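You operate a simulated robot arm through the tools that you are given. There is no shell and no other tool. Be economical: measure what you need, move in short steps, check, and stop when the job is done.

You are at the controls of a simulated two-armed robot. One attempt, no reset.

JOB
Bring the large breaker over with both hands, reset it, switch it on and trip it.
Fine: set it on the rubber mat; trip it by its test button.
Where things are to end (x, y in the base frame): large breaker on the orange plate within 6 cm of [360, -21].
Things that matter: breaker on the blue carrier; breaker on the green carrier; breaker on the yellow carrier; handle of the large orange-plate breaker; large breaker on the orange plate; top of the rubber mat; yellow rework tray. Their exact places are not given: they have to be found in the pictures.

The check looks at the end state, three seconds after you hand in, the way a careful person would. Anything else that was tipped, shoved, dropped, spilled or broken makes it a failure.

ROBOT AND FRAMES
Two 7-joint arms with two-finger parallel grippers on one trunk, on a base that drives. Base frame: it is fixed to the floor where the robot stands at the start and does not move with it; the origin is under the middle of the robot, x ahead of it, y to its left, z up. Units: cm, degrees, N and s.
The left shoulder is at the start at [7, 13.3, 110.1], the right one opposite. With the tool pointing down near the work surface each hand reaches from about 10 to 64 cm from the robot's upright axis, wherever it stands, measured 20 degrees to its own side. Places, roughly: breaker on the blue carrier [425, -25, 100]; breaker on the yellow carrier [375, 0, 100]; handle of the large orange-plate breaker [50, -10, 80]; large breaker on the orange plate (37x15x11 cm) [50, -10, 70]; top of the rubber mat [360, -20, 80]; yellow rework tray (35x20x9 cm) [90, -10, 70]. Payload 1.57 kg a hand.
Tool frame (each hand has its own): the origin (TCP) lies between the finger pads and is the grasp point; the fingertips stand 3 cm ahead of it; z points along the fingers, y is the line along which they close. Largest opening 8 cm; finger width 1.7, thickness 1.2; the body of the gripper, 4 by 8.2 cm, starts 8 cm behind the TCP.
Orientation is that of the tool frame in the base frame, as [roll, pitch, yaw] about the fixed x, y, z axes, in that order (R = Rz(yaw) Ry(pitch) Rx(roll)). With the fingers straight down and closing along the base's y, the tool's x points along the base's -x, its y along +y and its z along -z.

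CONTROLS
- The arms move only by the tool arm_command. It takes "left_rows", "right_rows" or both (then of equal length, played together; a hand with none holds still); each is a list of rows, each an object of numbers (a shift or turn left out is 0, a gripper value left out holds the last): "tx", "ty", "tz": the shift along the tool's x, y, z in cm; "ax", "ay", "az": the turn, a rotation vector about the tool's x, y, z in degrees; "claw": the finger opening in cm, from 0 to 8. In form: [{"tx": .., "ty": .., "tz": .., "ax": .., "ay": .., "az": .., "claw": ..}, ...]. A call has 1 to 8 rows; each row shifts and turns the commanded pose from where the row before left it, along the tool's axes as they then stand. Each row takes 0.2 s and may step no farther than 5 cm and 8.6 degrees from the row before; otherwise, or with a gripper value out of range, the whole call is refused. Where a pose cannot be reached the arm comes as near as it can. A force on the tool above 40 N (or 10 N above the force at the start of the call, whichever is more), or a blocked arm, ends the call early, and 0.2 s more pass. The fingers move at their own pace (about 15.3 cm/s each) and stop on an object; they squeeze with about 20 N. The grip force told is the motor's: it shows also when the fingers shut on nothing. Time passes only in rows, and 0.2 s behind the last, so rows that do not move let the fingers close. It gives the time, the measured TCP pose, the force on the tool (base axes), the opening and the grip force at its end, in the units of the frame above (readings bear some noise), with the torque about the TCP (base axes, N m) and any sound that the robot's microphone picked up.
- Cameras (640 x 400 px; columns grow to the right, rows downward): "scene" is now at [12.6, -0.1, 132.12]; the picture's right is [-0.01, -1.00, -0.00], its down [-0.70, 0.01, -0.71] and it looks along [0.71, -0.01, -0.70] (base axes); focal length 214 px, centre (320, 200). "left" rides on the left gripper at [7.2, 0.7, -12.2] in its tool frame; the picture's right is [-0.09, 1.00, 0.00], its down [-0.84, -0.08, -0.54] and it looks along [-0.54, -0.05, 0.84] (tool axes); focal length 238 px, centre (320, 200). "right" rides on the right gripper at [7.2, -0.7, -12.2] in its tool frame; the picture's right is [0.09, 1.00, 0.00], its down [-0.84, 0.08, -0.54] and it looks along [-0.54, 0.05, 0.84] (tool axes); focal length 238 px, centre (320, 200).
- capture(camera): a new picture of that camera. It takes no simulated time.
- slide_trunk(by): slides the trunk up (or, below 0, down) by that many cm; the arms and the scene camera ride with it, the base frame stays. It gives what a move gives, with no picture.
- steer(legs): drives the robot by 1 to 6 legs, each [ahead, left, turn to the left] in cm, cm and degrees, along the robot's own axes; the way and the turn of a leg run together, so that a leg with both is an arc; at most 150 cm and 180 degrees a leg. The arms and the cameras ride along, it lands a little off, and it stops where it bumps. It gives what a move gives.
- aim_head(pan, tilt): turns the head with the scene camera to pan (to the left, within 86 degrees either way) and tilt (down, from -29 to 69), counted from straight ahead of the robot. It gives what a move gives.
- point_at(camera, pixels): there is no depth. For up to 12 entries [column, row, z] of the newest picture of that camera ("zoom" is the newest enlarged one), the place [x, y] in the base frame at which the ray of that pixel passes the height z, good to about 0.2 cm, but the place of the scene camera against the robot may be out by one fixed shift of up to 1.2 cm in any direction. It takes no simulated time.
- inspect(camera, box): a new picture of the part [left, top, right, bottom] of that camera's present view, enlarged. It takes no simulated time.
- finish_job(): hands the job in; it is judged then, once.

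Go step by step. Measure first, check grasps and placings, and put right what went wrong. The budget is 80 turns and 58 pictures, counting those below and the enlarged ones. Unless the task says otherwise, let go and move clear before handing in, and close with one line.

The tools are called after "Call:" as name(argument=value, ...) on one line, values as JSON. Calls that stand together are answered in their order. arm_command: Moves the arms, as the interface text tells. Its arguments: {"type":"object","properties":{"left_rows":{"type":"array","items":{"type":"object","properties":{"tx":{"type":"number"},"ty":{"type":"number"},"tz":{"type":"number"},"ax":{"type":"number"},"ay":{"type":"number"},"az":{"type":"number"},"claw":{"type":"number"}}}},"right_rows":{"type":"array","items":{"type":"object","properties":{"tx":{"type":"number"},"ty":{"type":"number"},"tz":{"type":"number"},"ax":{"type":"number"},"ay":{"type":"number"},"az":{"type":"number"},"claw":{"type":"number"}}}}},"required":[]} The other tools are called the same way: slide_trunk (by) slides the trunk up or down; steer (legs) drives the base; aim_head (pan, tilt) turns the head that bears the scene camera; capture (camera) takes a picture; point_at (camera, pixels) gives the place at which the rays of pixels pass given heights; inspect (camera, box) takes an enlarged picture of a part of a camera's view; finish_job () hands the job in.

At the start:

```text
time: 0.0
left_tcp_pos: [37.76, 9.66, 118.03]
left_orientation: [180.0, 0.0, 180.0]
left_wrist_force: [0.1, 0.5, 0.8]
left_ft_torque: [0.01, 0.02, 0.03]
left_gripper_width: 8.0
left_grip_force: 0.0
right_tcp_pos: [44.61, -30.33, 107.98]
right_orientation: [-179.9, 0.0, -180.0]
right_wrist_force: [-0.1, 0.4, 0.4]
right_ft_torque: [0.03, -0.04, 0.0]
right_gripper_width: 8.0
right_grip_force: 0.1
trunk travel left (down, up): [-67.5, 26.5]
robot x, y, heading: [-0.02, -0.17, 0.2]
head pan, tilt: [-0.8, 44.3]
```

scene: 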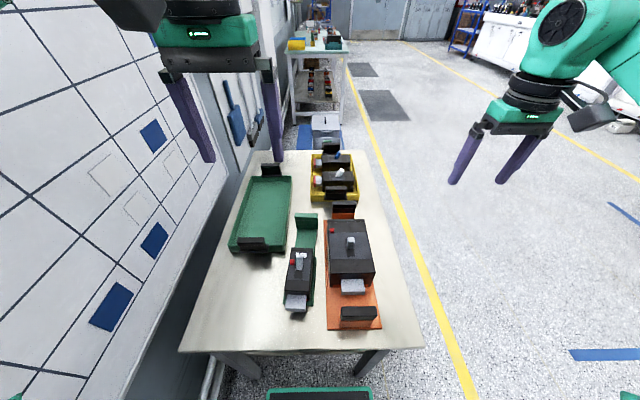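
right: 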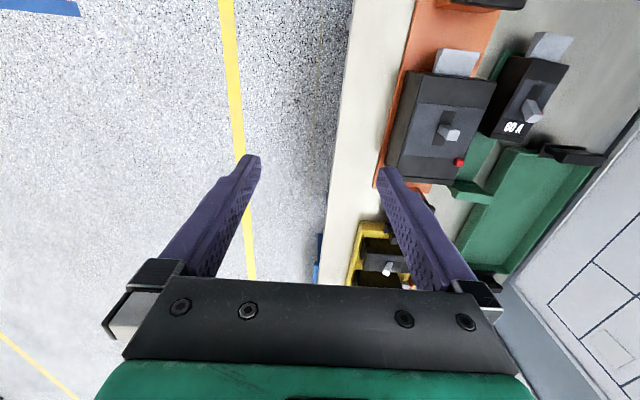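
left: 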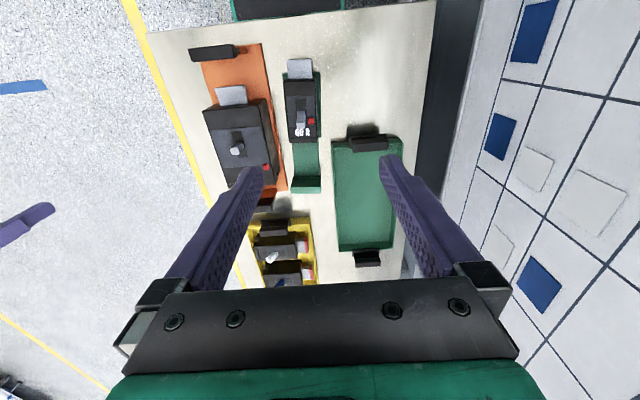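

The scene shows the orange plate at about (350,265), with black grips at its near (358,314) and far (343,208) ends. I'll enlarge this area and look at the far bench as well.

Call:
inspect(camera="scene", box=[270, 140, 410, 340])

Call:
inspect(camera="scene", box=[270, 0, 370, 140])

Call:
inspect(camera="left", box=[180, 30, 340, 230])

```text
2.00 times, centred on (340, 240) of scene
```

zoom: 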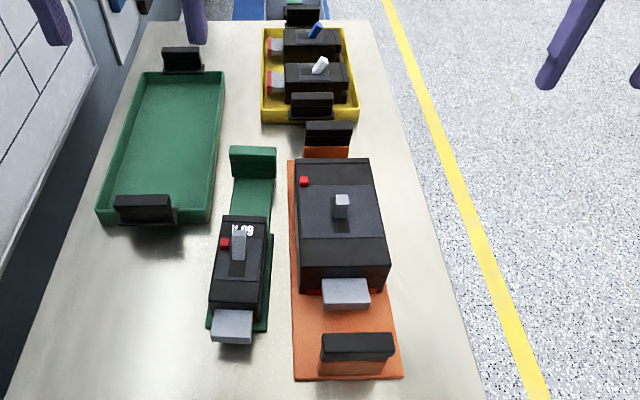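

```text
2.86 times, centred on (320, 70) of scene
```

zoom: 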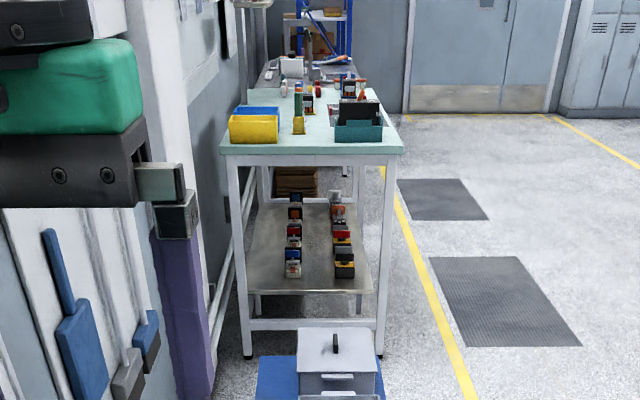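

```text
2.00 times, centred on (260, 130) of left
```

zoom: 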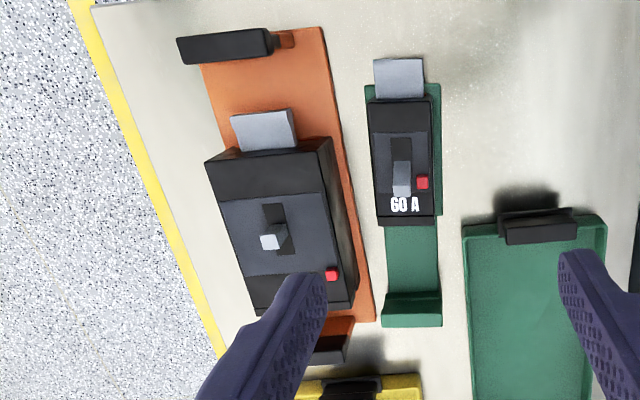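

Now to measure: the plate corners, grips and table edges in the scene view, at heights around 70–80.

Call:
point_at(camera="scene", pixels=[[327, 328, 70], [380, 328, 70], [420, 345, 70], [181, 350, 70], [370, 150, 70], [359, 308, 78], [344, 205, 78], [350, 240, 80], [332, 229, 80], [258, 150, 70]])

Call:
point_at(camera="left", pixels=[[435, 2, 70], [150, 30, 70], [263, 44, 70], [212, 50, 78], [236, 147, 80], [265, 166, 80], [287, 190, 70], [202, 62, 70]])

```text
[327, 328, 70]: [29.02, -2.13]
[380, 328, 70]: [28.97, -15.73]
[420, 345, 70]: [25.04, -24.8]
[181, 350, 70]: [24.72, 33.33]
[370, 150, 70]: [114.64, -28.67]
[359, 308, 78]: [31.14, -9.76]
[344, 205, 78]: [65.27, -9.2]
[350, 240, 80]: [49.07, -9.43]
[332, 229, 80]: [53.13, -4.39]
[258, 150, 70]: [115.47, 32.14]
```

```text
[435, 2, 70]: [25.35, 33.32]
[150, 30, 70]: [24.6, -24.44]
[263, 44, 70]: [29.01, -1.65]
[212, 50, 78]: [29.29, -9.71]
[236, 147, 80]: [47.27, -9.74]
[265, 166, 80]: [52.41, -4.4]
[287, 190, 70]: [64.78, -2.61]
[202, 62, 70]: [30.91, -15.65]
```

The table spans x 25–115 and y −28–33, and the plate spans x 29–66 with its middle at y ≈ −9. I'll drive around to the right side and face +y, so each hand gets one end grip.

Call:
steer(legs=[[0, -75, 0], [48, 0, 0], [0, 0, 90], [15, 0, 0]])

Call:
capture(camera="scene")

```text
time: 11.3
left_tcp_pos: [38.81, -22.21, 118.13]
left_orientation: [-179.9, 0.1, -91.1]
left_wrist_force: [0.2, 0.5, -0.3]
left_ft_torque: [0.06, 0.01, -0.02]
left_gripper_width: 7.99
left_grip_force: 0.1
right_tcp_pos: [78.85, -16.23, 108.05]
right_orientation: [180.0, 0.1, -91.2]
right_wrist_force: [-0.5, 0.2, 0.5]
right_ft_torque: [0.03, -0.01, -0.02]
right_gripper_width: 8.0
right_grip_force: 0.0
trunk travel left (down, up): [-67.5, 26.5]
robot x, y, heading: [47.3, -59.83, 88.9]
head pan, tilt: [-0.8, 44.3]
```

```text
51 pictures are left
```

scene: 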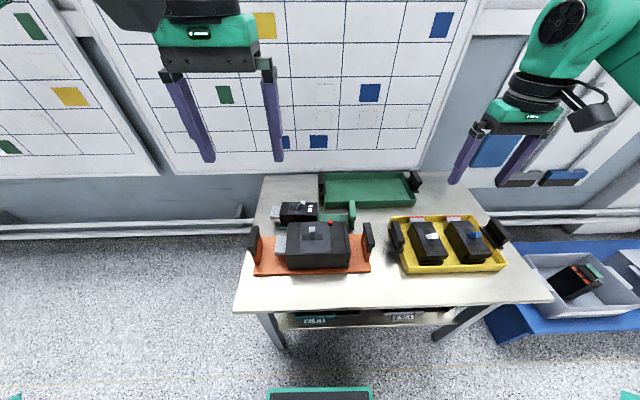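

Robot is at (47.3, −59.8) facing +y, and both grips are visible at (254,243) and (368,237). I'll enlarge to measure their tops and thickness.

Call:
inspect(camera="scene", box=[230, 200, 390, 300])

Call:
capture(camera="left")

Call:
capture(camera="right")

```text
4.00 times, centred on (310, 250) of scene
```

zoom: 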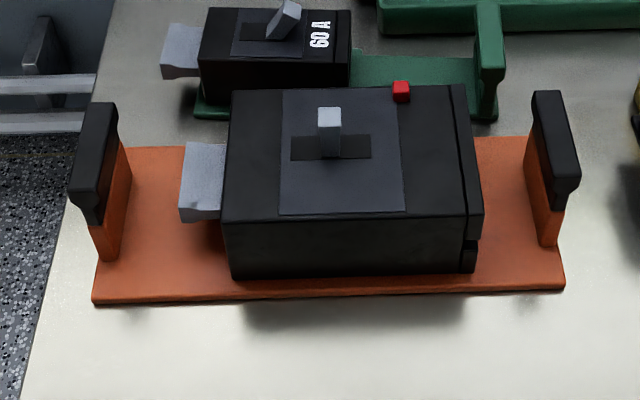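

```text
49 pictures are left
```

left: 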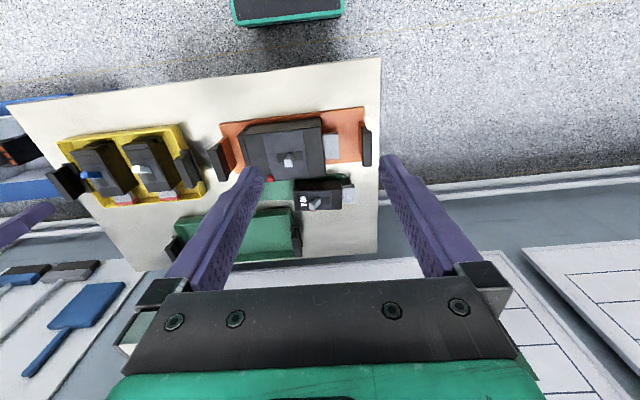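

```text
48 pictures are left
```

right: 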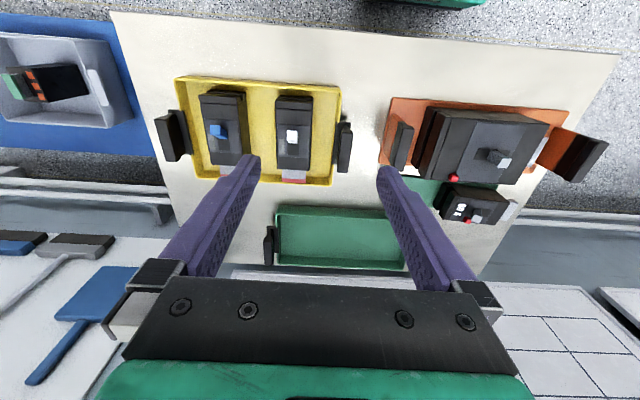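

Call:
point_at(camera="zoom", pixels=[[93, 300, 70], [564, 285, 70], [104, 262, 71.5], [549, 246, 71.5], [105, 103, 81], [83, 191, 81], [547, 92, 81], [566, 178, 81], [330, 110, 84], [402, 83, 82], [231, 90, 81], [484, 215, 81]])

Call:
point_at(camera="left", pixels=[[364, 107, 70], [369, 165, 70], [366, 121, 81], [368, 165, 81], [213, 147, 81], [222, 180, 81], [288, 160, 84], [270, 180, 82]])

Call:
point_at(camera="right", pixels=[[403, 122, 81], [398, 170, 81], [607, 142, 81], [571, 183, 81], [493, 156, 84], [454, 177, 82], [392, 97, 70]])

```text
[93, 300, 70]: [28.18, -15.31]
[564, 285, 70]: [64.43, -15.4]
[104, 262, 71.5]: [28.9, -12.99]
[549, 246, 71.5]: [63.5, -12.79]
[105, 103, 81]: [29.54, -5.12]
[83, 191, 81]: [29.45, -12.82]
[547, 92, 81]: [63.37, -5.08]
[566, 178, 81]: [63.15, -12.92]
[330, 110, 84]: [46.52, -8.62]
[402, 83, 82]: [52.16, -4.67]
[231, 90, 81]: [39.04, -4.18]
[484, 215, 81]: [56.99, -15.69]
```

```text
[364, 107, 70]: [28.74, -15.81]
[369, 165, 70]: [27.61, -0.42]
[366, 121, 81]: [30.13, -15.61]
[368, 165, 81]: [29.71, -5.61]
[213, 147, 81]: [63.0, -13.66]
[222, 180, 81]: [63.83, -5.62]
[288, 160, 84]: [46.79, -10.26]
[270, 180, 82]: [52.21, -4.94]
```

```text
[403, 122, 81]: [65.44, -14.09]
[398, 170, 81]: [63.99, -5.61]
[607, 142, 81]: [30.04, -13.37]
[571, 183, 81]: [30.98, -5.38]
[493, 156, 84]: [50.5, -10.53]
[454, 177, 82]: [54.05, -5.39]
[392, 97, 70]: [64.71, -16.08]
```

The grip tops are at about z 81, centred near (29.7, −9.2) and (63.7, −9.2). I'll bring both hands to a hover above them.

Call:
arm_command(left_rows=[{"az": -1.1, "claw": 8}, {"tx": -1.86, "ty": 1.3, "tz": 4}, {"tx": -1.86, "ty": 1.3, "tz": 4}, {"tx": -1.86, "ty": 1.3, "tz": 4}, {"tx": -1.86, "ty": 1.3, "tz": 4}, {"tx": -1.86, "ty": 1.3, "tz": 4}, {"tx": -1.86, "ty": 1.3, "tz": 4}, {"tx": -1.86, "ty": 1.3, "tz": 4}], right_rows=[{"az": -1.2, "claw": 8}, {"tx": -1.0, "ty": 2.16, "tz": 2.8}, {"tx": -1.0, "ty": 2.16, "tz": 2.8}, {"tx": -1.0, "ty": 2.16, "tz": 2.8}, {"tx": -1.0, "ty": 2.16, "tz": 2.8}, {"tx": -1.0, "ty": 2.16, "tz": 2.8}, {"tx": -1.0, "ty": 2.16, "tz": 2.8}, {"tx": -1.0, "ty": 2.16, "tz": 2.8}])

Call:
capture(camera="left")

Call:
capture(camera="right")

```text
time: 13.1
left_tcp_pos: [29.89, -8.9, 89.55]
left_orientation: [-179.9, 0.0, -90.0]
left_wrist_force: [-0.4, 0.3, 0.0]
left_ft_torque: [-0.02, -0.03, 0.02]
left_gripper_width: 7.98
left_grip_force: 0.1
right_tcp_pos: [63.85, -8.9, 88.28]
right_orientation: [-180.0, -0.2, -90.0]
right_wrist_force: [-0.3, -0.3, -0.3]
right_ft_torque: [-0.03, 0.0, 0.01]
right_gripper_width: 8.01
right_grip_force: 0.0
trunk travel left (down, up): [-67.5, 26.5]
robot x, y, heading: [47.7, -59.78, 88.8]
head pan, tilt: [-0.8, 44.3]
```

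```text
47 pictures are left
```

left: 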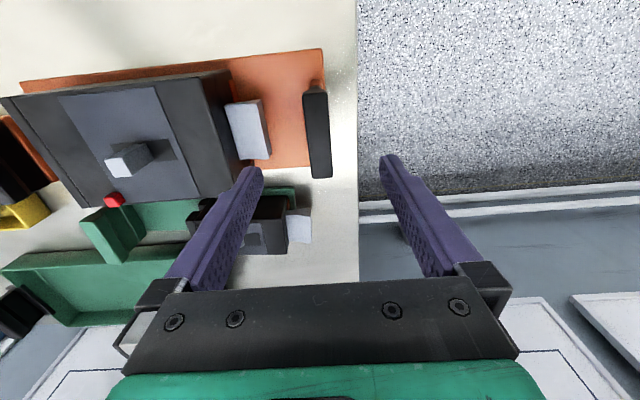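

```text
46 pictures are left
```

right: 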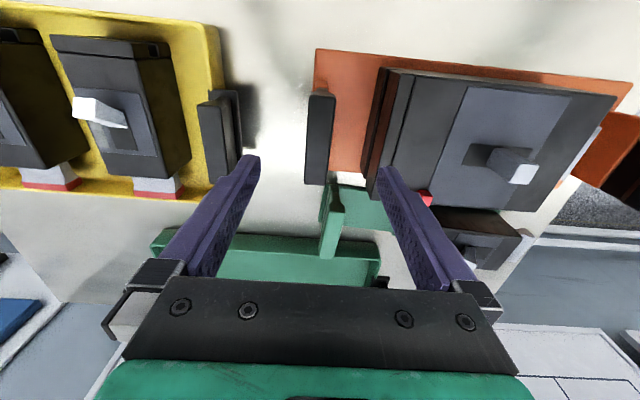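

Call:
point_at(camera="left", pixels=[[303, 94, 81], [327, 92, 81], [310, 178, 81], [332, 177, 81], [125, 165, 84], [113, 199, 82], [310, 178, 80], [323, 50, 70], [112, 165, 84]])

Call:
point_at(camera="right", pixels=[[309, 95, 81], [334, 97, 81], [305, 183, 81], [327, 184, 81], [213, 183, 81], [240, 130, 81], [199, 105, 81], [521, 173, 84], [425, 198, 82], [315, 50, 70]])

```text
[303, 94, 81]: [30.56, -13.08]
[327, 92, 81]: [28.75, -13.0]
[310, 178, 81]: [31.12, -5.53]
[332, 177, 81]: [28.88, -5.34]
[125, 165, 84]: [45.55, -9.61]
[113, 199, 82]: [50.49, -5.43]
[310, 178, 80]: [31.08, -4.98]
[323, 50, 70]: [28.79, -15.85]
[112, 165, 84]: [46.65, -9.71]
```

```text
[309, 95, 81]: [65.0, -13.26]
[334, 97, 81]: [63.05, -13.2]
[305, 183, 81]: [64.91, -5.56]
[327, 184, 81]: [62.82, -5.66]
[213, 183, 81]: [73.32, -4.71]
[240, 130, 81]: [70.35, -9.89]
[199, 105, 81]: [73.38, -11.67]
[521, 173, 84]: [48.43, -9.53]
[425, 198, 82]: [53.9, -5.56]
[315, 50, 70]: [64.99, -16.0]
```

The grips are about 2.1 cm wide, centred at (29.85, −9.2) and (63.95, −9.4), with both hands right above them. I'll narrow the claws to 4 cm to clear the lug and the tray grip, descend to z ≈ 79 and close.

Call:
arm_command(left_rows=[{"tx": 0.3, "claw": 4.2}, {"tz": 3.5}, {"tz": 3.5}, {"tz": 3.4}, {}], right_rows=[{"tx": 0.3, "ty": -0.05, "claw": 4.2}, {"tz": 3}, {"tz": 3}, {"tz": 3.1}, {}])

Call:
arm_command(left_rows=[{"claw": 0}, {}, {}], right_rows=[{"claw": 0}, {}, {}])

Call:
capture(camera="left")

Call:
capture(camera="right")

```text
time: 14.3
left_tcp_pos: [29.94, -9.41, 79.6]
left_orientation: [-180.0, -0.1, -90.0]
left_wrist_force: [0.4, 0.8, -0.3]
left_ft_torque: [0.0, 0.0, 0.0]
left_gripper_width: 4.21
left_grip_force: 0.1
right_tcp_pos: [63.84, -9.6, 79.26]
right_orientation: [179.9, 0.0, -90.0]
right_wrist_force: [-0.5, 0.3, -0.3]
right_ft_torque: [0.02, -0.01, 0.01]
right_gripper_width: 4.18
right_grip_force: 0.1
trunk travel left (down, up): [-67.5, 26.5]
robot x, y, heading: [47.71, -59.71, 88.6]
head pan, tilt: [-0.8, 44.3]
```

```text
time: 15.1
left_tcp_pos: [29.9, -9.34, 79.66]
left_orientation: [-179.9, 0.0, -90.0]
left_wrist_force: [-1.2, -2.2, 0.5]
left_ft_torque: [0.53, -0.06, 0.1]
left_gripper_width: 2.19
left_grip_force: 20.5
right_tcp_pos: [63.78, -9.59, 79.29]
right_orientation: [-179.9, 0.0, -90.0]
right_wrist_force: [4.1, -1.4, -0.2]
right_ft_torque: [-0.09, -0.05, 0.06]
right_gripper_width: 2.18
right_grip_force: 19.7
trunk travel left (down, up): [-67.5, 26.5]
robot x, y, heading: [48.02, -59.92, 88.7]
head pan, tilt: [-0.8, 44.3]
```

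```text
45 pictures are left
```

left: 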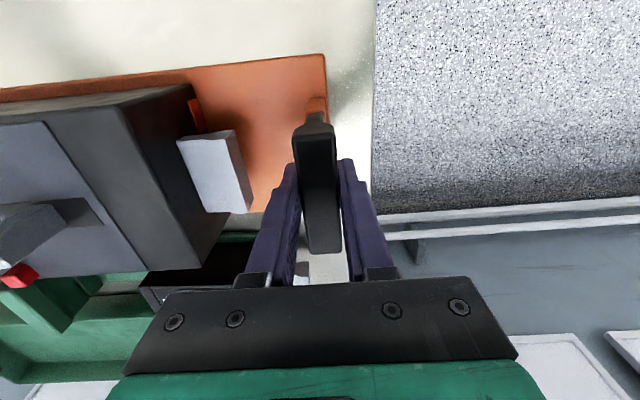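

```text
44 pictures are left
```

right: 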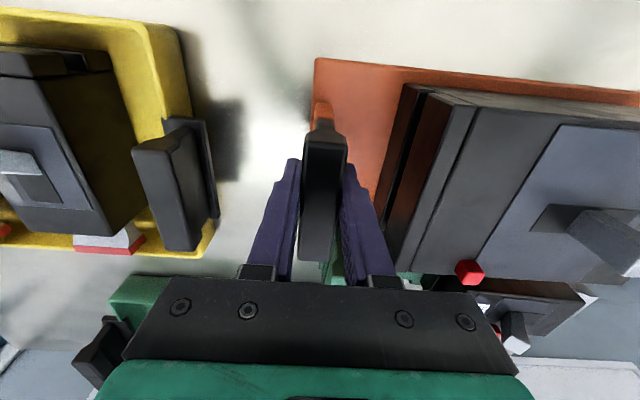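

Both claws stopped at 2.2 cm on the grips with about 20 N. I'll lift with the trunk, a little at first.

Call:
slide_trunk(by=3)

Call:
slide_trunk(by=17)

Call:
capture(camera="scene")

```text
time: 15.8
left_tcp_pos: [29.94, -9.14, 82.46]
left_orientation: [180.0, -0.2, -90.1]
left_wrist_force: [-2.6, 0.9, -10.9]
left_ft_torque: [-0.23, 0.03, 0.1]
left_gripper_width: 2.17
left_grip_force: 20.0
right_tcp_pos: [63.84, -9.28, 81.96]
right_orientation: [-180.0, -0.1, -90.0]
right_wrist_force: [4.1, -0.6, -10.8]
right_ft_torque: [0.14, 0.0, 0.1]
right_gripper_width: 2.19
right_grip_force: 19.6
trunk travel left (down, up): [-70.5, 23.5]
robot x, y, heading: [47.57, -60.23, 88.7]
head pan, tilt: [-0.8, 44.3]
```

```text
time: 17.7
left_tcp_pos: [29.86, -8.96, 99.5]
left_orientation: [-180.0, -0.1, -90.0]
left_wrist_force: [-6.8, 0.7, -10.2]
left_ft_torque: [-0.08, -0.02, 0.13]
left_gripper_width: 2.2
left_grip_force: 20.1
right_tcp_pos: [63.88, -9.23, 99.08]
right_orientation: [180.0, -0.2, -89.9]
right_wrist_force: [7.0, -0.3, -11.9]
right_ft_torque: [0.01, 0.1, 0.05]
right_gripper_width: 2.21
right_grip_force: 19.9
trunk travel left (down, up): [-87.5, 6.5]
robot x, y, heading: [47.7, -60.02, 88.9]
head pan, tilt: [-0.8, 44.3]
```

```text
43 pictures are left
```

scene: 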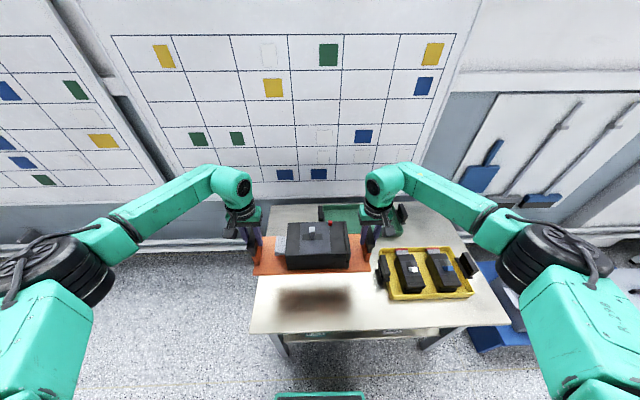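

Lifted level with even load. I'll back away and look toward the far bench.

Call:
steer(legs=[[-45, 0, 0]])

Call:
aim_head(pan=-65, tilt=30)

Call:
capture(camera="scene")

```text
time: 20.5
left_tcp_pos: [28.53, -54.63, 99.35]
left_orientation: [-180.0, -0.2, -89.3]
left_wrist_force: [-11.5, 0.7, -10.5]
left_ft_torque: [-0.01, -0.07, 0.11]
left_gripper_width: 2.18
left_grip_force: 19.9
right_tcp_pos: [62.5, -54.52, 98.96]
right_orientation: [-180.0, -0.3, -89.4]
right_wrist_force: [10.1, -0.8, -11.4]
right_ft_torque: [-0.1, 0.18, 0.08]
right_gripper_width: 2.16
right_grip_force: 19.5
trunk travel left (down, up): [-87.5, 6.5]
robot x, y, heading: [47.2, -105.6, 89.6]
head pan, tilt: [-0.8, 44.3]
```

```text
time: 21.8
left_tcp_pos: [28.49, -54.77, 99.44]
left_orientation: [-180.0, -0.2, -89.3]
left_wrist_force: [2.0, 1.0, -9.3]
left_ft_torque: [-0.05, 0.03, -0.01]
left_gripper_width: 2.19
left_grip_force: 19.8
right_tcp_pos: [62.57, -54.55, 99.04]
right_orientation: [180.0, -0.2, -89.3]
right_wrist_force: [-2.7, 0.0, -10.7]
right_ft_torque: [0.0, -0.01, 0.13]
right_gripper_width: 2.2
right_grip_force: 19.7
trunk travel left (down, up): [-87.5, 6.5]
robot x, y, heading: [46.95, -105.7, 89.4]
head pan, tilt: [-65.0, 30.0]
```

```text
42 pictures are left
```

scene: 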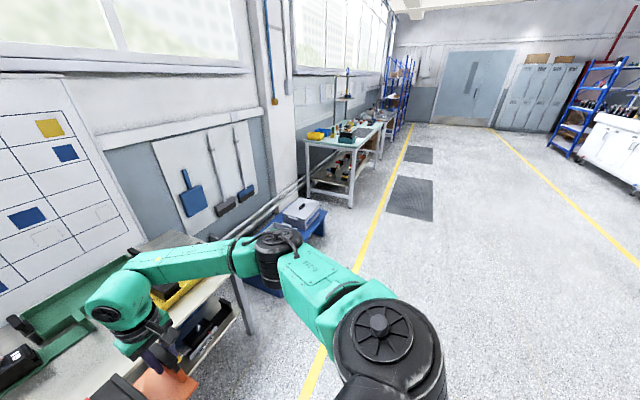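

The lane along y ≈ −105 is clear. I'll measure the far bench corners (352,149) and (383,122), then drive sideways.

Call:
point_at(camera="scene", pixels=[[352, 149, 80], [303, 137, 80], [383, 122, 80], [350, 206, 0]])

Call:
steer(legs=[[0, -150, 0], [0, -120, 0]])

Call:
aim_head(pan=-20, tilt=40)

Call:
capture(camera="scene")

```text
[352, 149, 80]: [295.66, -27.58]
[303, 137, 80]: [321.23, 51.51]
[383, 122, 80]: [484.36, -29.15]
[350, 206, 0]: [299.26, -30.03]
```

```text
time: 34.8
left_tcp_pos: [292.24, -45.3, 99.43]
left_orientation: [180.0, -0.2, -84.8]
left_wrist_force: [1.3, 0.5, -9.3]
left_ft_torque: [0.0, -0.03, 0.05]
left_gripper_width: 2.17
left_grip_force: 20.0
right_tcp_pos: [326.08, -42.58, 98.99]
right_orientation: [-180.0, -0.1, -84.7]
right_wrist_force: [-2.9, -0.3, -10.6]
right_ft_torque: [-0.07, 0.0, 0.02]
right_gripper_width: 2.16
right_grip_force: 20.2
trunk travel left (down, up): [-87.5, 6.5]
robot x, y, heading: [314.52, -94.12, 94.3]
head pan, tilt: [-65.0, 30.0]
```

```text
time: 36.0
left_tcp_pos: [292.25, -45.4, 99.51]
left_orientation: [180.0, -0.2, -84.8]
left_wrist_force: [2.6, 0.7, -10.0]
left_ft_torque: [-0.04, 0.03, 0.03]
left_gripper_width: 2.2
left_grip_force: 20.2
right_tcp_pos: [326.1, -42.5, 99.1]
right_orientation: [-179.9, -0.2, -84.7]
right_wrist_force: [-3.2, 0.0, -11.4]
right_ft_torque: [-0.05, -0.03, 0.08]
right_gripper_width: 2.21
right_grip_force: 20.1
trunk travel left (down, up): [-87.5, 6.5]
robot x, y, heading: [314.62, -94.55, 94.2]
head pan, tilt: [-20.0, 40.0]
```

```text
41 pictures are left
```

scene: 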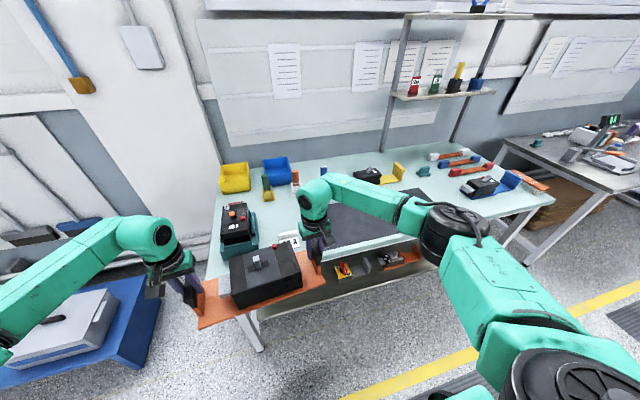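

I drifted to a heading of 94°. I'll straighten, slide right to x ≈ 360 and look at the mat.

Call:
steer(legs=[[0, 0, -4.3], [0, -46, 0]])

Call:
aim_head(pan=0, tilt=42)

Call:
capture(camera="scene")

```text
time: 39.2
left_tcp_pos: [341.78, -44.13, 99.41]
left_orientation: [-179.9, -0.2, -89.4]
left_wrist_force: [2.8, -1.4, -10.2]
left_ft_torque: [0.13, -0.01, 0.0]
left_gripper_width: 2.2
left_grip_force: 19.7
right_tcp_pos: [375.7, -44.11, 98.94]
right_orientation: [-179.8, -0.1, -89.4]
right_wrist_force: [-2.8, 0.2, -10.6]
right_ft_torque: [-0.18, 0.05, -0.05]
right_gripper_width: 2.2
right_grip_force: 20.1
trunk travel left (down, up): [-87.5, 6.5]
robot x, y, heading: [360.37, -94.85, 89.3]
head pan, tilt: [-20.0, 40.0]
```

```text
time: 40.0
left_tcp_pos: [341.78, -44.22, 99.36]
left_orientation: [179.8, -0.2, -89.5]
left_wrist_force: [2.3, 0.6, -10.0]
left_ft_torque: [-0.08, 0.08, 0.03]
left_gripper_width: 2.19
left_grip_force: 20.0
right_tcp_pos: [375.95, -44.02, 98.97]
right_orientation: [-180.0, -0.2, -89.3]
right_wrist_force: [-1.7, -0.8, -11.4]
right_ft_torque: [-0.02, 0.01, 0.1]
right_gripper_width: 2.21
right_grip_force: 20.1
trunk travel left (down, up): [-87.5, 6.5]
robot x, y, heading: [360.49, -94.29, 89.4]
head pan, tilt: [0.0, 42.0]
```

```text
40 pictures are left
```

scene: 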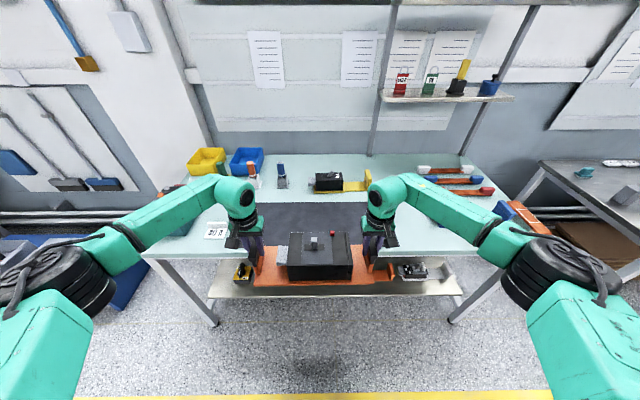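

Call:
inspect(camera="scene", box=[200, 165, 440, 315])

Call:
point_at(camera="zoom", pixels=[[178, 100, 80], [440, 100, 80], [158, 232, 80], [340, 20, 80], [312, 68, 80], [68, 160, 80], [0, 230, 80]])

```text
2.67 times, centred on (320, 240) of scene
```

zoom: 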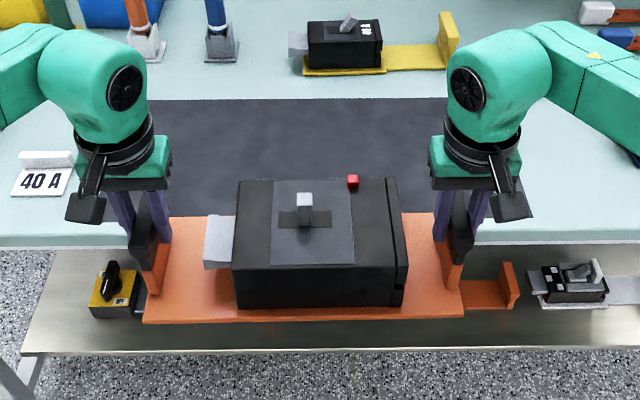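

```text
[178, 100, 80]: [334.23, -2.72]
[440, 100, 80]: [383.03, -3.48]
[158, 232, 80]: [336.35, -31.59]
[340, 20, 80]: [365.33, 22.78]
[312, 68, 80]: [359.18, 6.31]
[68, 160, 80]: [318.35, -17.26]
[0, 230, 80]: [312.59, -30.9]
```

The mat runs to about y −3 at the back and x ~333–387; nothing stands where the plate goes. I'll drive ahead 23 cm with a small shift to the right.

Call:
steer(legs=[[23, -1.2, 0.6]])

Call:
capture(camera="scene")

Call:
capture(camera="left")

Call:
capture(camera="right")

```text
time: 41.7
left_tcp_pos: [342.62, -22.06, 99.58]
left_orientation: [-179.9, -0.1, -88.8]
left_wrist_force: [3.0, 0.3, -9.9]
left_ft_torque: [0.01, 0.02, 0.17]
left_gripper_width: 2.19
left_grip_force: 20.3
right_tcp_pos: [376.54, -21.54, 99.12]
right_orientation: [-180.0, -0.1, -88.8]
right_wrist_force: [-2.2, 0.1, -10.6]
right_ft_torque: [-0.08, -0.01, -0.05]
right_gripper_width: 2.18
right_grip_force: 19.8
trunk travel left (down, up): [-87.5, 6.5]
robot x, y, heading: [361.6, -72.12, 90.1]
head pan, tilt: [0.0, 42.0]
```

```text
38 pictures are left
```

scene: 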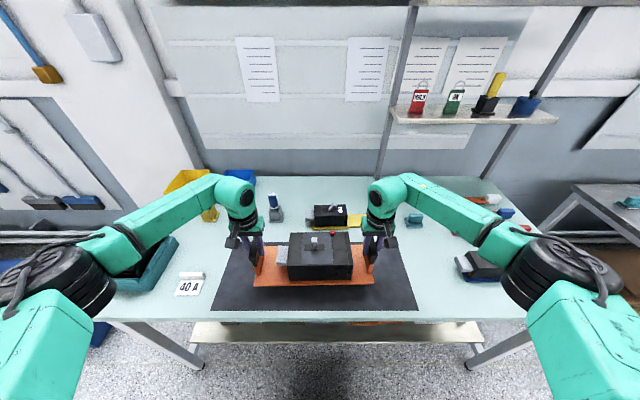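

```text
37 pictures are left
```

left: 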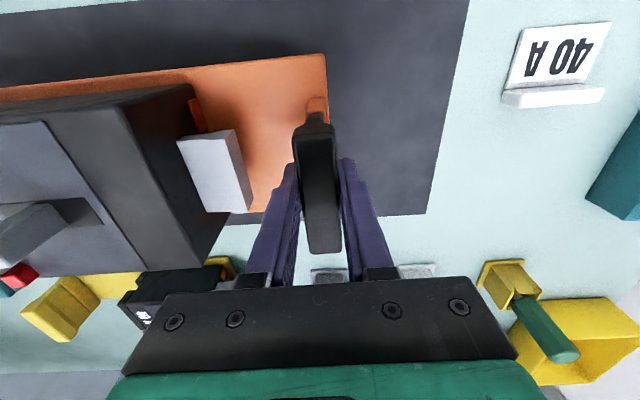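

```text
36 pictures are left
```

right: 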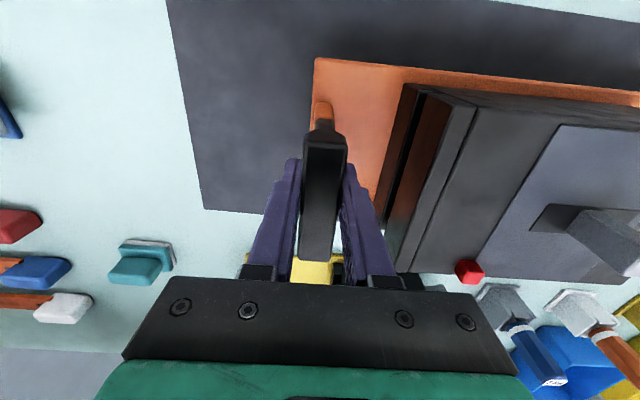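

The load hangs over the mat, centred at about (359.6, −21.8). I'll lower 8 cm with the trunk, then the rest with the arms in small steps, watching force.

Call:
slide_trunk(by=-8)

Call:
arm_command(left_rows=[{"tz": 0.3}, {"tz": 0.3}, {"tz": 0.3}, {"tz": 0.3}], right_rows=[{"tz": 0.3}, {"tz": 0.3}, {"tz": 0.3}, {"tz": 0.3}])

Call:
inspect(camera="scene", box=[200, 220, 430, 340])

```text
time: 42.9
left_tcp_pos: [342.61, -22.73, 91.74]
left_orientation: [179.9, 0.1, -88.9]
left_wrist_force: [-1.9, -4.8, 14.5]
left_ft_torque: [0.04, -0.14, 0.07]
left_gripper_width: 2.2
left_grip_force: 20.1
right_tcp_pos: [376.58, -22.23, 91.39]
right_orientation: [-179.9, 0.2, -88.7]
right_wrist_force: [3.9, -2.0, 13.4]
right_ft_torque: [-0.15, 0.16, -0.08]
right_gripper_width: 2.19
right_grip_force: 19.7
trunk travel left (down, up): [-79.5, 14.5]
robot x, y, heading: [361.39, -72.25, 89.9]
head pan, tilt: [0.0, 42.0]
```

```text
time: 43.9
left_tcp_pos: [342.6, -22.43, 90.58]
left_orientation: [180.0, 0.3, -88.9]
left_wrist_force: [-5.0, -3.6, 15.5]
left_ft_torque: [0.14, -0.22, -0.07]
left_gripper_width: 2.18
left_grip_force: 20.4
right_tcp_pos: [376.68, -22.09, 90.3]
right_orientation: [-179.9, 0.1, -88.8]
right_wrist_force: [5.9, -0.5, 15.2]
right_ft_torque: [-0.08, 0.25, -0.02]
right_gripper_width: 2.18
right_grip_force: 19.9
trunk travel left (down, up): [-79.5, 14.5]
robot x, y, heading: [361.87, -72.59, 90.4]
head pan, tilt: [0.0, 42.0]
```

```text
2.78 times, centred on (315, 280) of scene
```

zoom: 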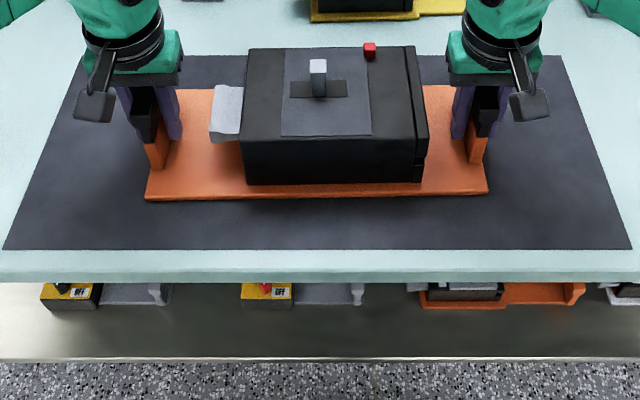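

Force on both hands flipped to +15 N, so the plate is likely resting already; I'll check whether the fingers slid down the grips.

Call:
capture(camera="left")

Call:
arm_command(left_rows=[{"tz": -0.3}, {}, {}], right_rows=[{"tz": -0.3}, {}, {}])

```text
34 pictures are left
```

left: 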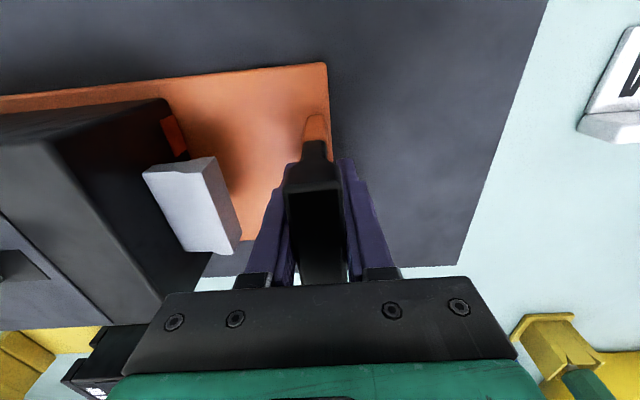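

```text
time: 44.7
left_tcp_pos: [342.74, -22.03, 90.6]
left_orientation: [-180.0, -0.2, -88.9]
left_wrist_force: [2.2, -3.0, -0.5]
left_ft_torque: [0.41, 0.13, 0.13]
left_gripper_width: 2.19
left_grip_force: 19.7
right_tcp_pos: [376.65, -21.78, 90.36]
right_orientation: [-179.9, -0.2, -88.7]
right_wrist_force: [-2.3, -3.3, -2.9]
right_ft_torque: [0.35, -0.24, 0.0]
right_gripper_width: 2.19
right_grip_force: 20.1
trunk travel left (down, up): [-79.5, 14.5]
robot x, y, heading: [361.31, -71.96, 90.0]
head pan, tilt: [0.0, 42.0]
```

Fingers slid down the grips slightly and forces are now about zero, so the plate is resting on the mat. I'll release and lift straight up.

Call:
arm_command(left_rows=[{"claw": 4.2}, {}, {"tz": -3}, {"tz": -4}, {"tz": -4}, {"tz": -2}], right_rows=[{"claw": 4.2}, {}, {"tz": -3}, {"tz": -4}, {"tz": -4}, {"tz": -2}])

Call:
capture(camera="left")

Call:
capture(camera="right")

Call:
inspect(camera="scene", box=[240, 200, 400, 300])

```text
time: 46.1
left_tcp_pos: [342.72, -22.09, 103.88]
left_orientation: [179.9, -0.1, -88.8]
left_wrist_force: [0.5, -0.1, -0.2]
left_ft_torque: [0.03, 0.02, 0.02]
left_gripper_width: 4.17
left_grip_force: 0.0
right_tcp_pos: [376.47, -21.41, 103.5]
right_orientation: [-180.0, -0.2, -88.8]
right_wrist_force: [0.1, -0.1, 0.1]
right_ft_torque: [0.02, -0.02, 0.0]
right_gripper_width: 4.17
right_grip_force: 0.1
trunk travel left (down, up): [-79.5, 14.5]
robot x, y, heading: [361.57, -72.39, 90.0]
head pan, tilt: [0.0, 42.0]
```

```text
33 pictures are left
```

left: 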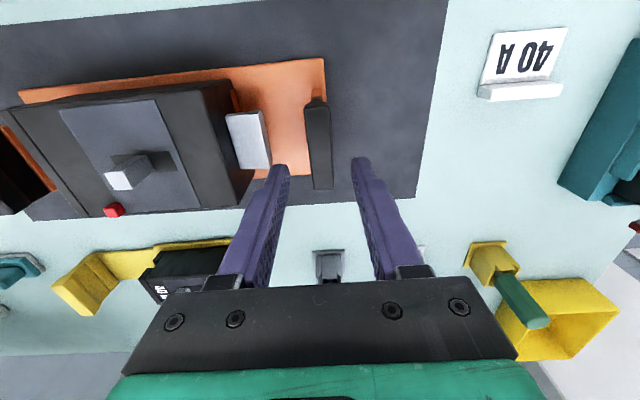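

```text
32 pictures are left
```

right: 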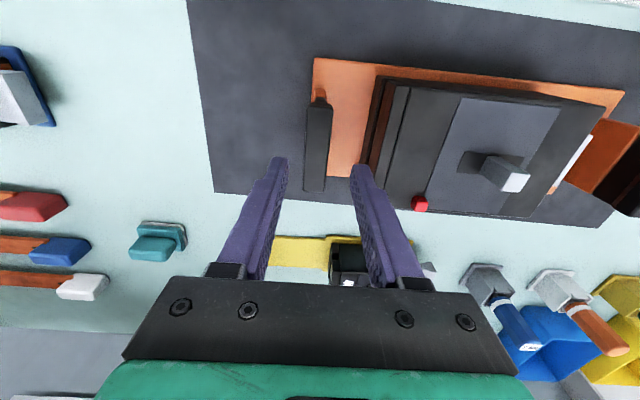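

```text
4.00 times, centred on (320, 250) of scene
```

zoom: 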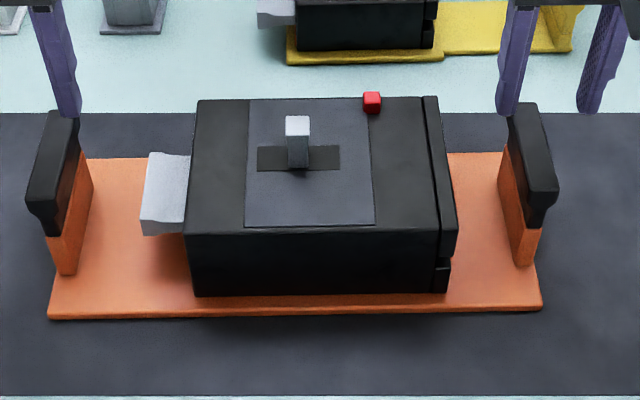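

Triangulating the lever tip, button, and body top from both hand cameras.

Call:
point_at(camera="left", pixels=[[118, 180, 92], [118, 180, 94], [118, 180, 96], [114, 209, 90], [114, 209, 92], [114, 209, 94], [104, 216, 88], [104, 216, 91], [160, 160, 91], [132, 157, 91], [176, 153, 91], [318, 188, 91]])

Call:
point_at(camera="right", pixels=[[516, 183, 92], [516, 183, 94], [516, 183, 96], [419, 203, 90], [419, 203, 92], [419, 203, 94], [462, 150, 91], [485, 165, 91], [320, 190, 91]])

```text
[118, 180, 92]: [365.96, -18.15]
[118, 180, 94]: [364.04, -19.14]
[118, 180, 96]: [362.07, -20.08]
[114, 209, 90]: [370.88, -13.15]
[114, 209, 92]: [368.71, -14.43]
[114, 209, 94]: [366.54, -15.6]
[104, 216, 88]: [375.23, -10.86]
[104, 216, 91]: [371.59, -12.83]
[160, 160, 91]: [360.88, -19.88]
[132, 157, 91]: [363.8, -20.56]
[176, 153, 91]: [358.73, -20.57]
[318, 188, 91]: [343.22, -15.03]
```

```text
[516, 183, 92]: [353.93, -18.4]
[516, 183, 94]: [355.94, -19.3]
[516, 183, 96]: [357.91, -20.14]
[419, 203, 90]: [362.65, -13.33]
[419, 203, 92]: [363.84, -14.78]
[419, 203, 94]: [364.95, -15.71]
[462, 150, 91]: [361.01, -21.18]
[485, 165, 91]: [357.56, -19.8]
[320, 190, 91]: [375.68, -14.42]
```

Triangulated: lever tip ≈ (360.0, −21.0, 98), standing mid-slot (tripped), and red button ≈ (365.5, −16.3, 95). The left hand will re-grip the left handle to steady the plate while the right hand goes above the lever, straddling it.

Call:
arm_command(left_rows=[{"tz": 4}, {"tz": 4}, {"tz": 4}, {"tz": 0.8}, {"claw": 0}, {}, {}], right_rows=[{"tz": -2.5, "claw": 5}, {"ty": 4.1}, {"ty": 4.1}, {"ty": 4.1, "tx": -0.4}, {"ty": 4.2, "tx": -0.35}, {"az": 1.2}, {}])

Call:
capture(camera="right")

Call:
capture(camera="left")

```text
time: 47.7
left_tcp_pos: [342.7, -21.91, 90.96]
left_orientation: [180.0, 0.0, -88.9]
left_wrist_force: [2.5, -0.1, -0.4]
left_ft_torque: [0.41, 0.02, 0.12]
left_gripper_width: 2.2
left_grip_force: 19.9
right_tcp_pos: [360.1, -21.1, 105.48]
right_orientation: [-179.9, -0.1, -90.0]
right_wrist_force: [0.7, 0.5, -0.2]
right_ft_torque: [-0.01, 0.0, 0.01]
right_gripper_width: 4.99
right_grip_force: 0.1
trunk travel left (down, up): [-79.5, 14.5]
robot x, y, heading: [361.42, -72.63, 90.2]
head pan, tilt: [0.0, 42.0]
```

```text
30 pictures are left
```

right: 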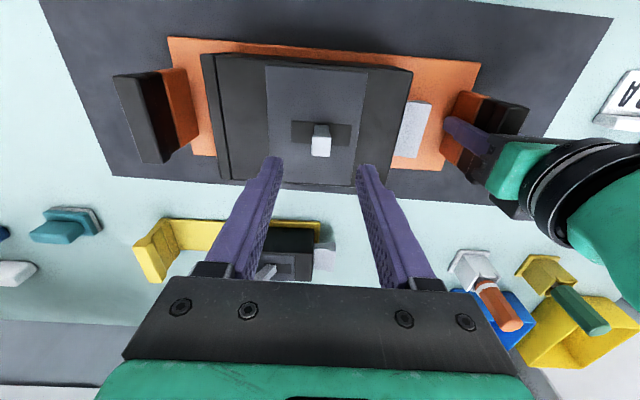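

```text
29 pictures are left
```

left: 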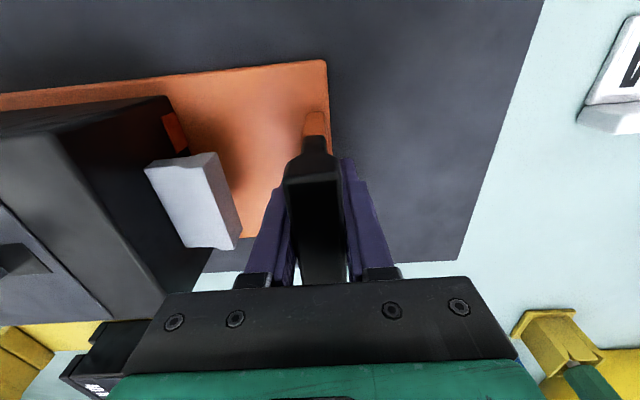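

Left holds the grip; the right hand straddles above the lever, seen at (320,150). Checking its exact alignment before lowering.

Call:
point_at(camera="right", pixels=[[320, 155, 98.1], [312, 155, 98.1], [330, 155, 98.1], [320, 147, 98.1], [291, 132, 94.2], [360, 135, 94.2], [320, 128, 94.2], [274, 158, 102.5], [277, 186, 94.2]])

Call:
inspect(camera="right", box=[240, 50, 420, 200])

```text
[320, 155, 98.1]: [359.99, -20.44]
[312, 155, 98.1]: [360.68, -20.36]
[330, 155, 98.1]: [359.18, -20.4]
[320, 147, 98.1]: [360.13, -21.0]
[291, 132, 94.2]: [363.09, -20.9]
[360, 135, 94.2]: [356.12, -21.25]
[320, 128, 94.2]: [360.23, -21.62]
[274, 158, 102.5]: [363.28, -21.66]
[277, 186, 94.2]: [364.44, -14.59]
```

```text
2.67 times, centred on (330, 125) of right
```

zoom: 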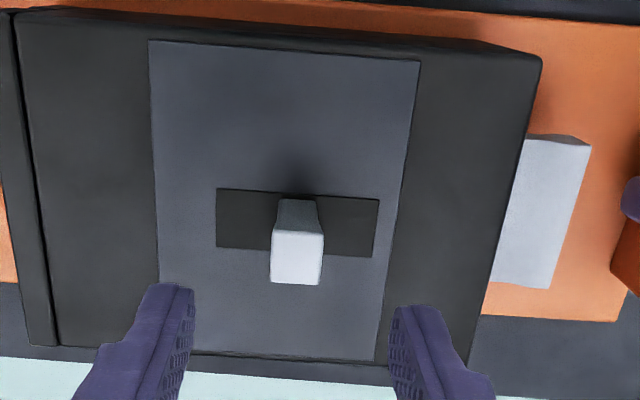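

Slot spans x 356.1–363.1 and the lever is centred. I'll lower to tip z ≈ 95.8 and push the lever toward −x (lug end).

Call:
arm_command(right_rows=[{"tz": 3.5}, {"tz": 3.2}, {}])

Call:
arm_command(right_rows=[{"ty": 1.2}, {"ty": 0.5}, {"ty": 0.5}, {"ty": 0.5}, {"ty": 0.5}, {"ty": 0.5}])

Call:
capture(camera="right")

```text
time: 48.5
left_tcp_pos: [342.71, -21.74, 90.87]
left_orientation: [179.8, -0.2, -88.8]
left_wrist_force: [1.9, -0.8, -0.9]
left_ft_torque: [0.33, 0.11, 0.06]
left_gripper_width: 2.19
left_grip_force: 20.4
right_tcp_pos: [360.1, -21.15, 98.8]
right_orientation: [-180.0, -0.1, -90.1]
right_wrist_force: [0.6, 0.4, 0.4]
right_ft_torque: [0.0, -0.01, -0.02]
right_gripper_width: 5.01
right_grip_force: 0.2
trunk travel left (down, up): [-79.5, 14.5]
robot x, y, heading: [361.62, -72.32, 90.0]
head pan, tilt: [0.0, 42.0]
```

```text
time: 49.9
left_tcp_pos: [342.72, -21.93, 90.92]
left_orientation: [179.8, -0.1, -88.7]
left_wrist_force: [-1.5, -1.7, 0.1]
left_ft_torque: [-0.26, -0.19, -0.19]
left_gripper_width: 2.2
left_grip_force: 20.1
right_tcp_pos: [356.41, -21.08, 99.12]
right_orientation: [-179.9, -0.1, -90.1]
right_wrist_force: [4.9, 0.0, 0.5]
right_ft_torque: [0.01, -0.17, 0.04]
right_gripper_width: 5.5
right_grip_force: 2.9
trunk travel left (down, up): [-79.5, 14.5]
robot x, y, heading: [361.66, -72.29, 90.0]
head pan, tilt: [0.0, 42.0]
```

```text
27 pictures are left
```

right: 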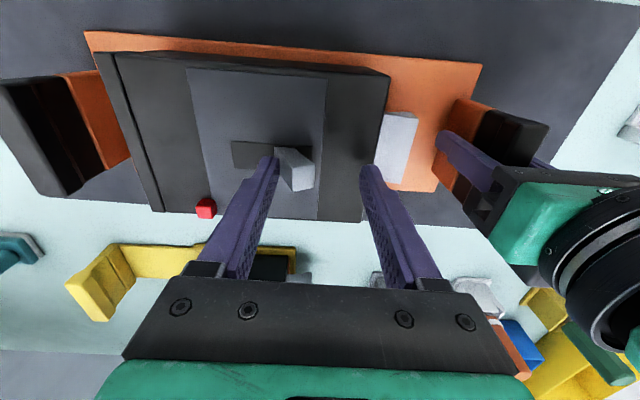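

The lever is tilting toward −x with about 5 N of resistance and no click yet. Continuing.

Call:
arm_command(right_rows=[{"ty": 0.4}, {"ty": 0.4}, {"ty": 0.4}, {}])

Call:
inspect(camera="right", box=[180, 50, 420, 250])

```text
time: 50.9
left_tcp_pos: [342.68, -21.74, 90.86]
left_orientation: [179.8, 0.0, -88.8]
left_wrist_force: [-17.8, -3.3, -0.1]
left_ft_torque: [0.6, -0.84, -0.11]
left_gripper_width: 2.2
left_grip_force: 20.0
right_tcp_pos: [355.44, -21.11, 99.07]
right_orientation: [-179.8, -0.1, -90.1]
right_wrist_force: [23.9, 3.8, 6.3]
right_ft_torque: [-0.16, -0.88, 0.17]
right_gripper_width: 7.05
right_grip_force: 11.2
trunk travel left (down, up): [-79.5, 14.5]
robot x, y, heading: [361.42, -72.47, 89.9]
head pan, tilt: [0.0, 42.0]
```

```text
2.00 times, centred on (300, 150) of right
```

zoom: 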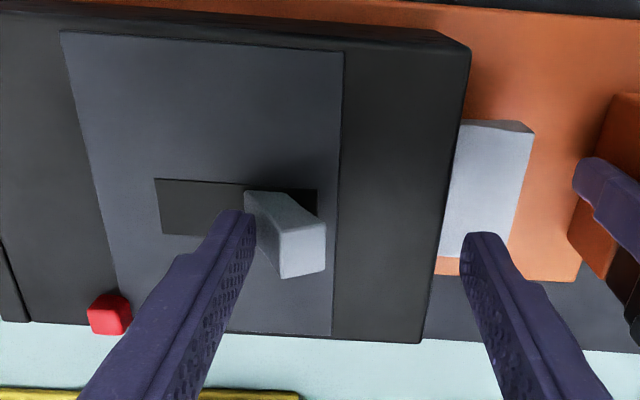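

Force rose to 24 N: the lever is at its end stop. I'll back off to see if it stays there.

Call:
arm_command(right_rows=[{"ty": -1.0, "claw": 5}, {"ty": -1.0}, {"ty": -1.0}, {"ty": -0.8}, {}])

Call:
inspect(camera="right", box=[200, 50, 440, 250])

```text
time: 52.1
left_tcp_pos: [342.53, -21.9, 90.89]
left_orientation: [-179.8, -0.1, -88.9]
left_wrist_force: [-3.7, -0.1, -0.2]
left_ft_torque: [-0.32, -0.22, 0.09]
left_gripper_width: 2.17
left_grip_force: 19.9
right_tcp_pos: [358.93, -21.22, 99.07]
right_orientation: [-179.9, 0.0, -90.0]
right_wrist_force: [-0.8, -0.1, -0.4]
right_ft_torque: [0.05, -0.01, 0.0]
right_gripper_width: 5.02
right_grip_force: 0.0
trunk travel left (down, up): [-79.5, 14.5]
robot x, y, heading: [361.31, -72.33, 90.2]
head pan, tilt: [0.0, 42.0]
```

```text
2.00 times, centred on (320, 150) of right
```

zoom: 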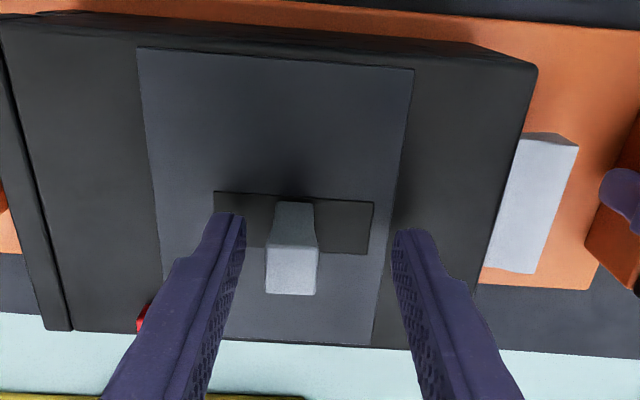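

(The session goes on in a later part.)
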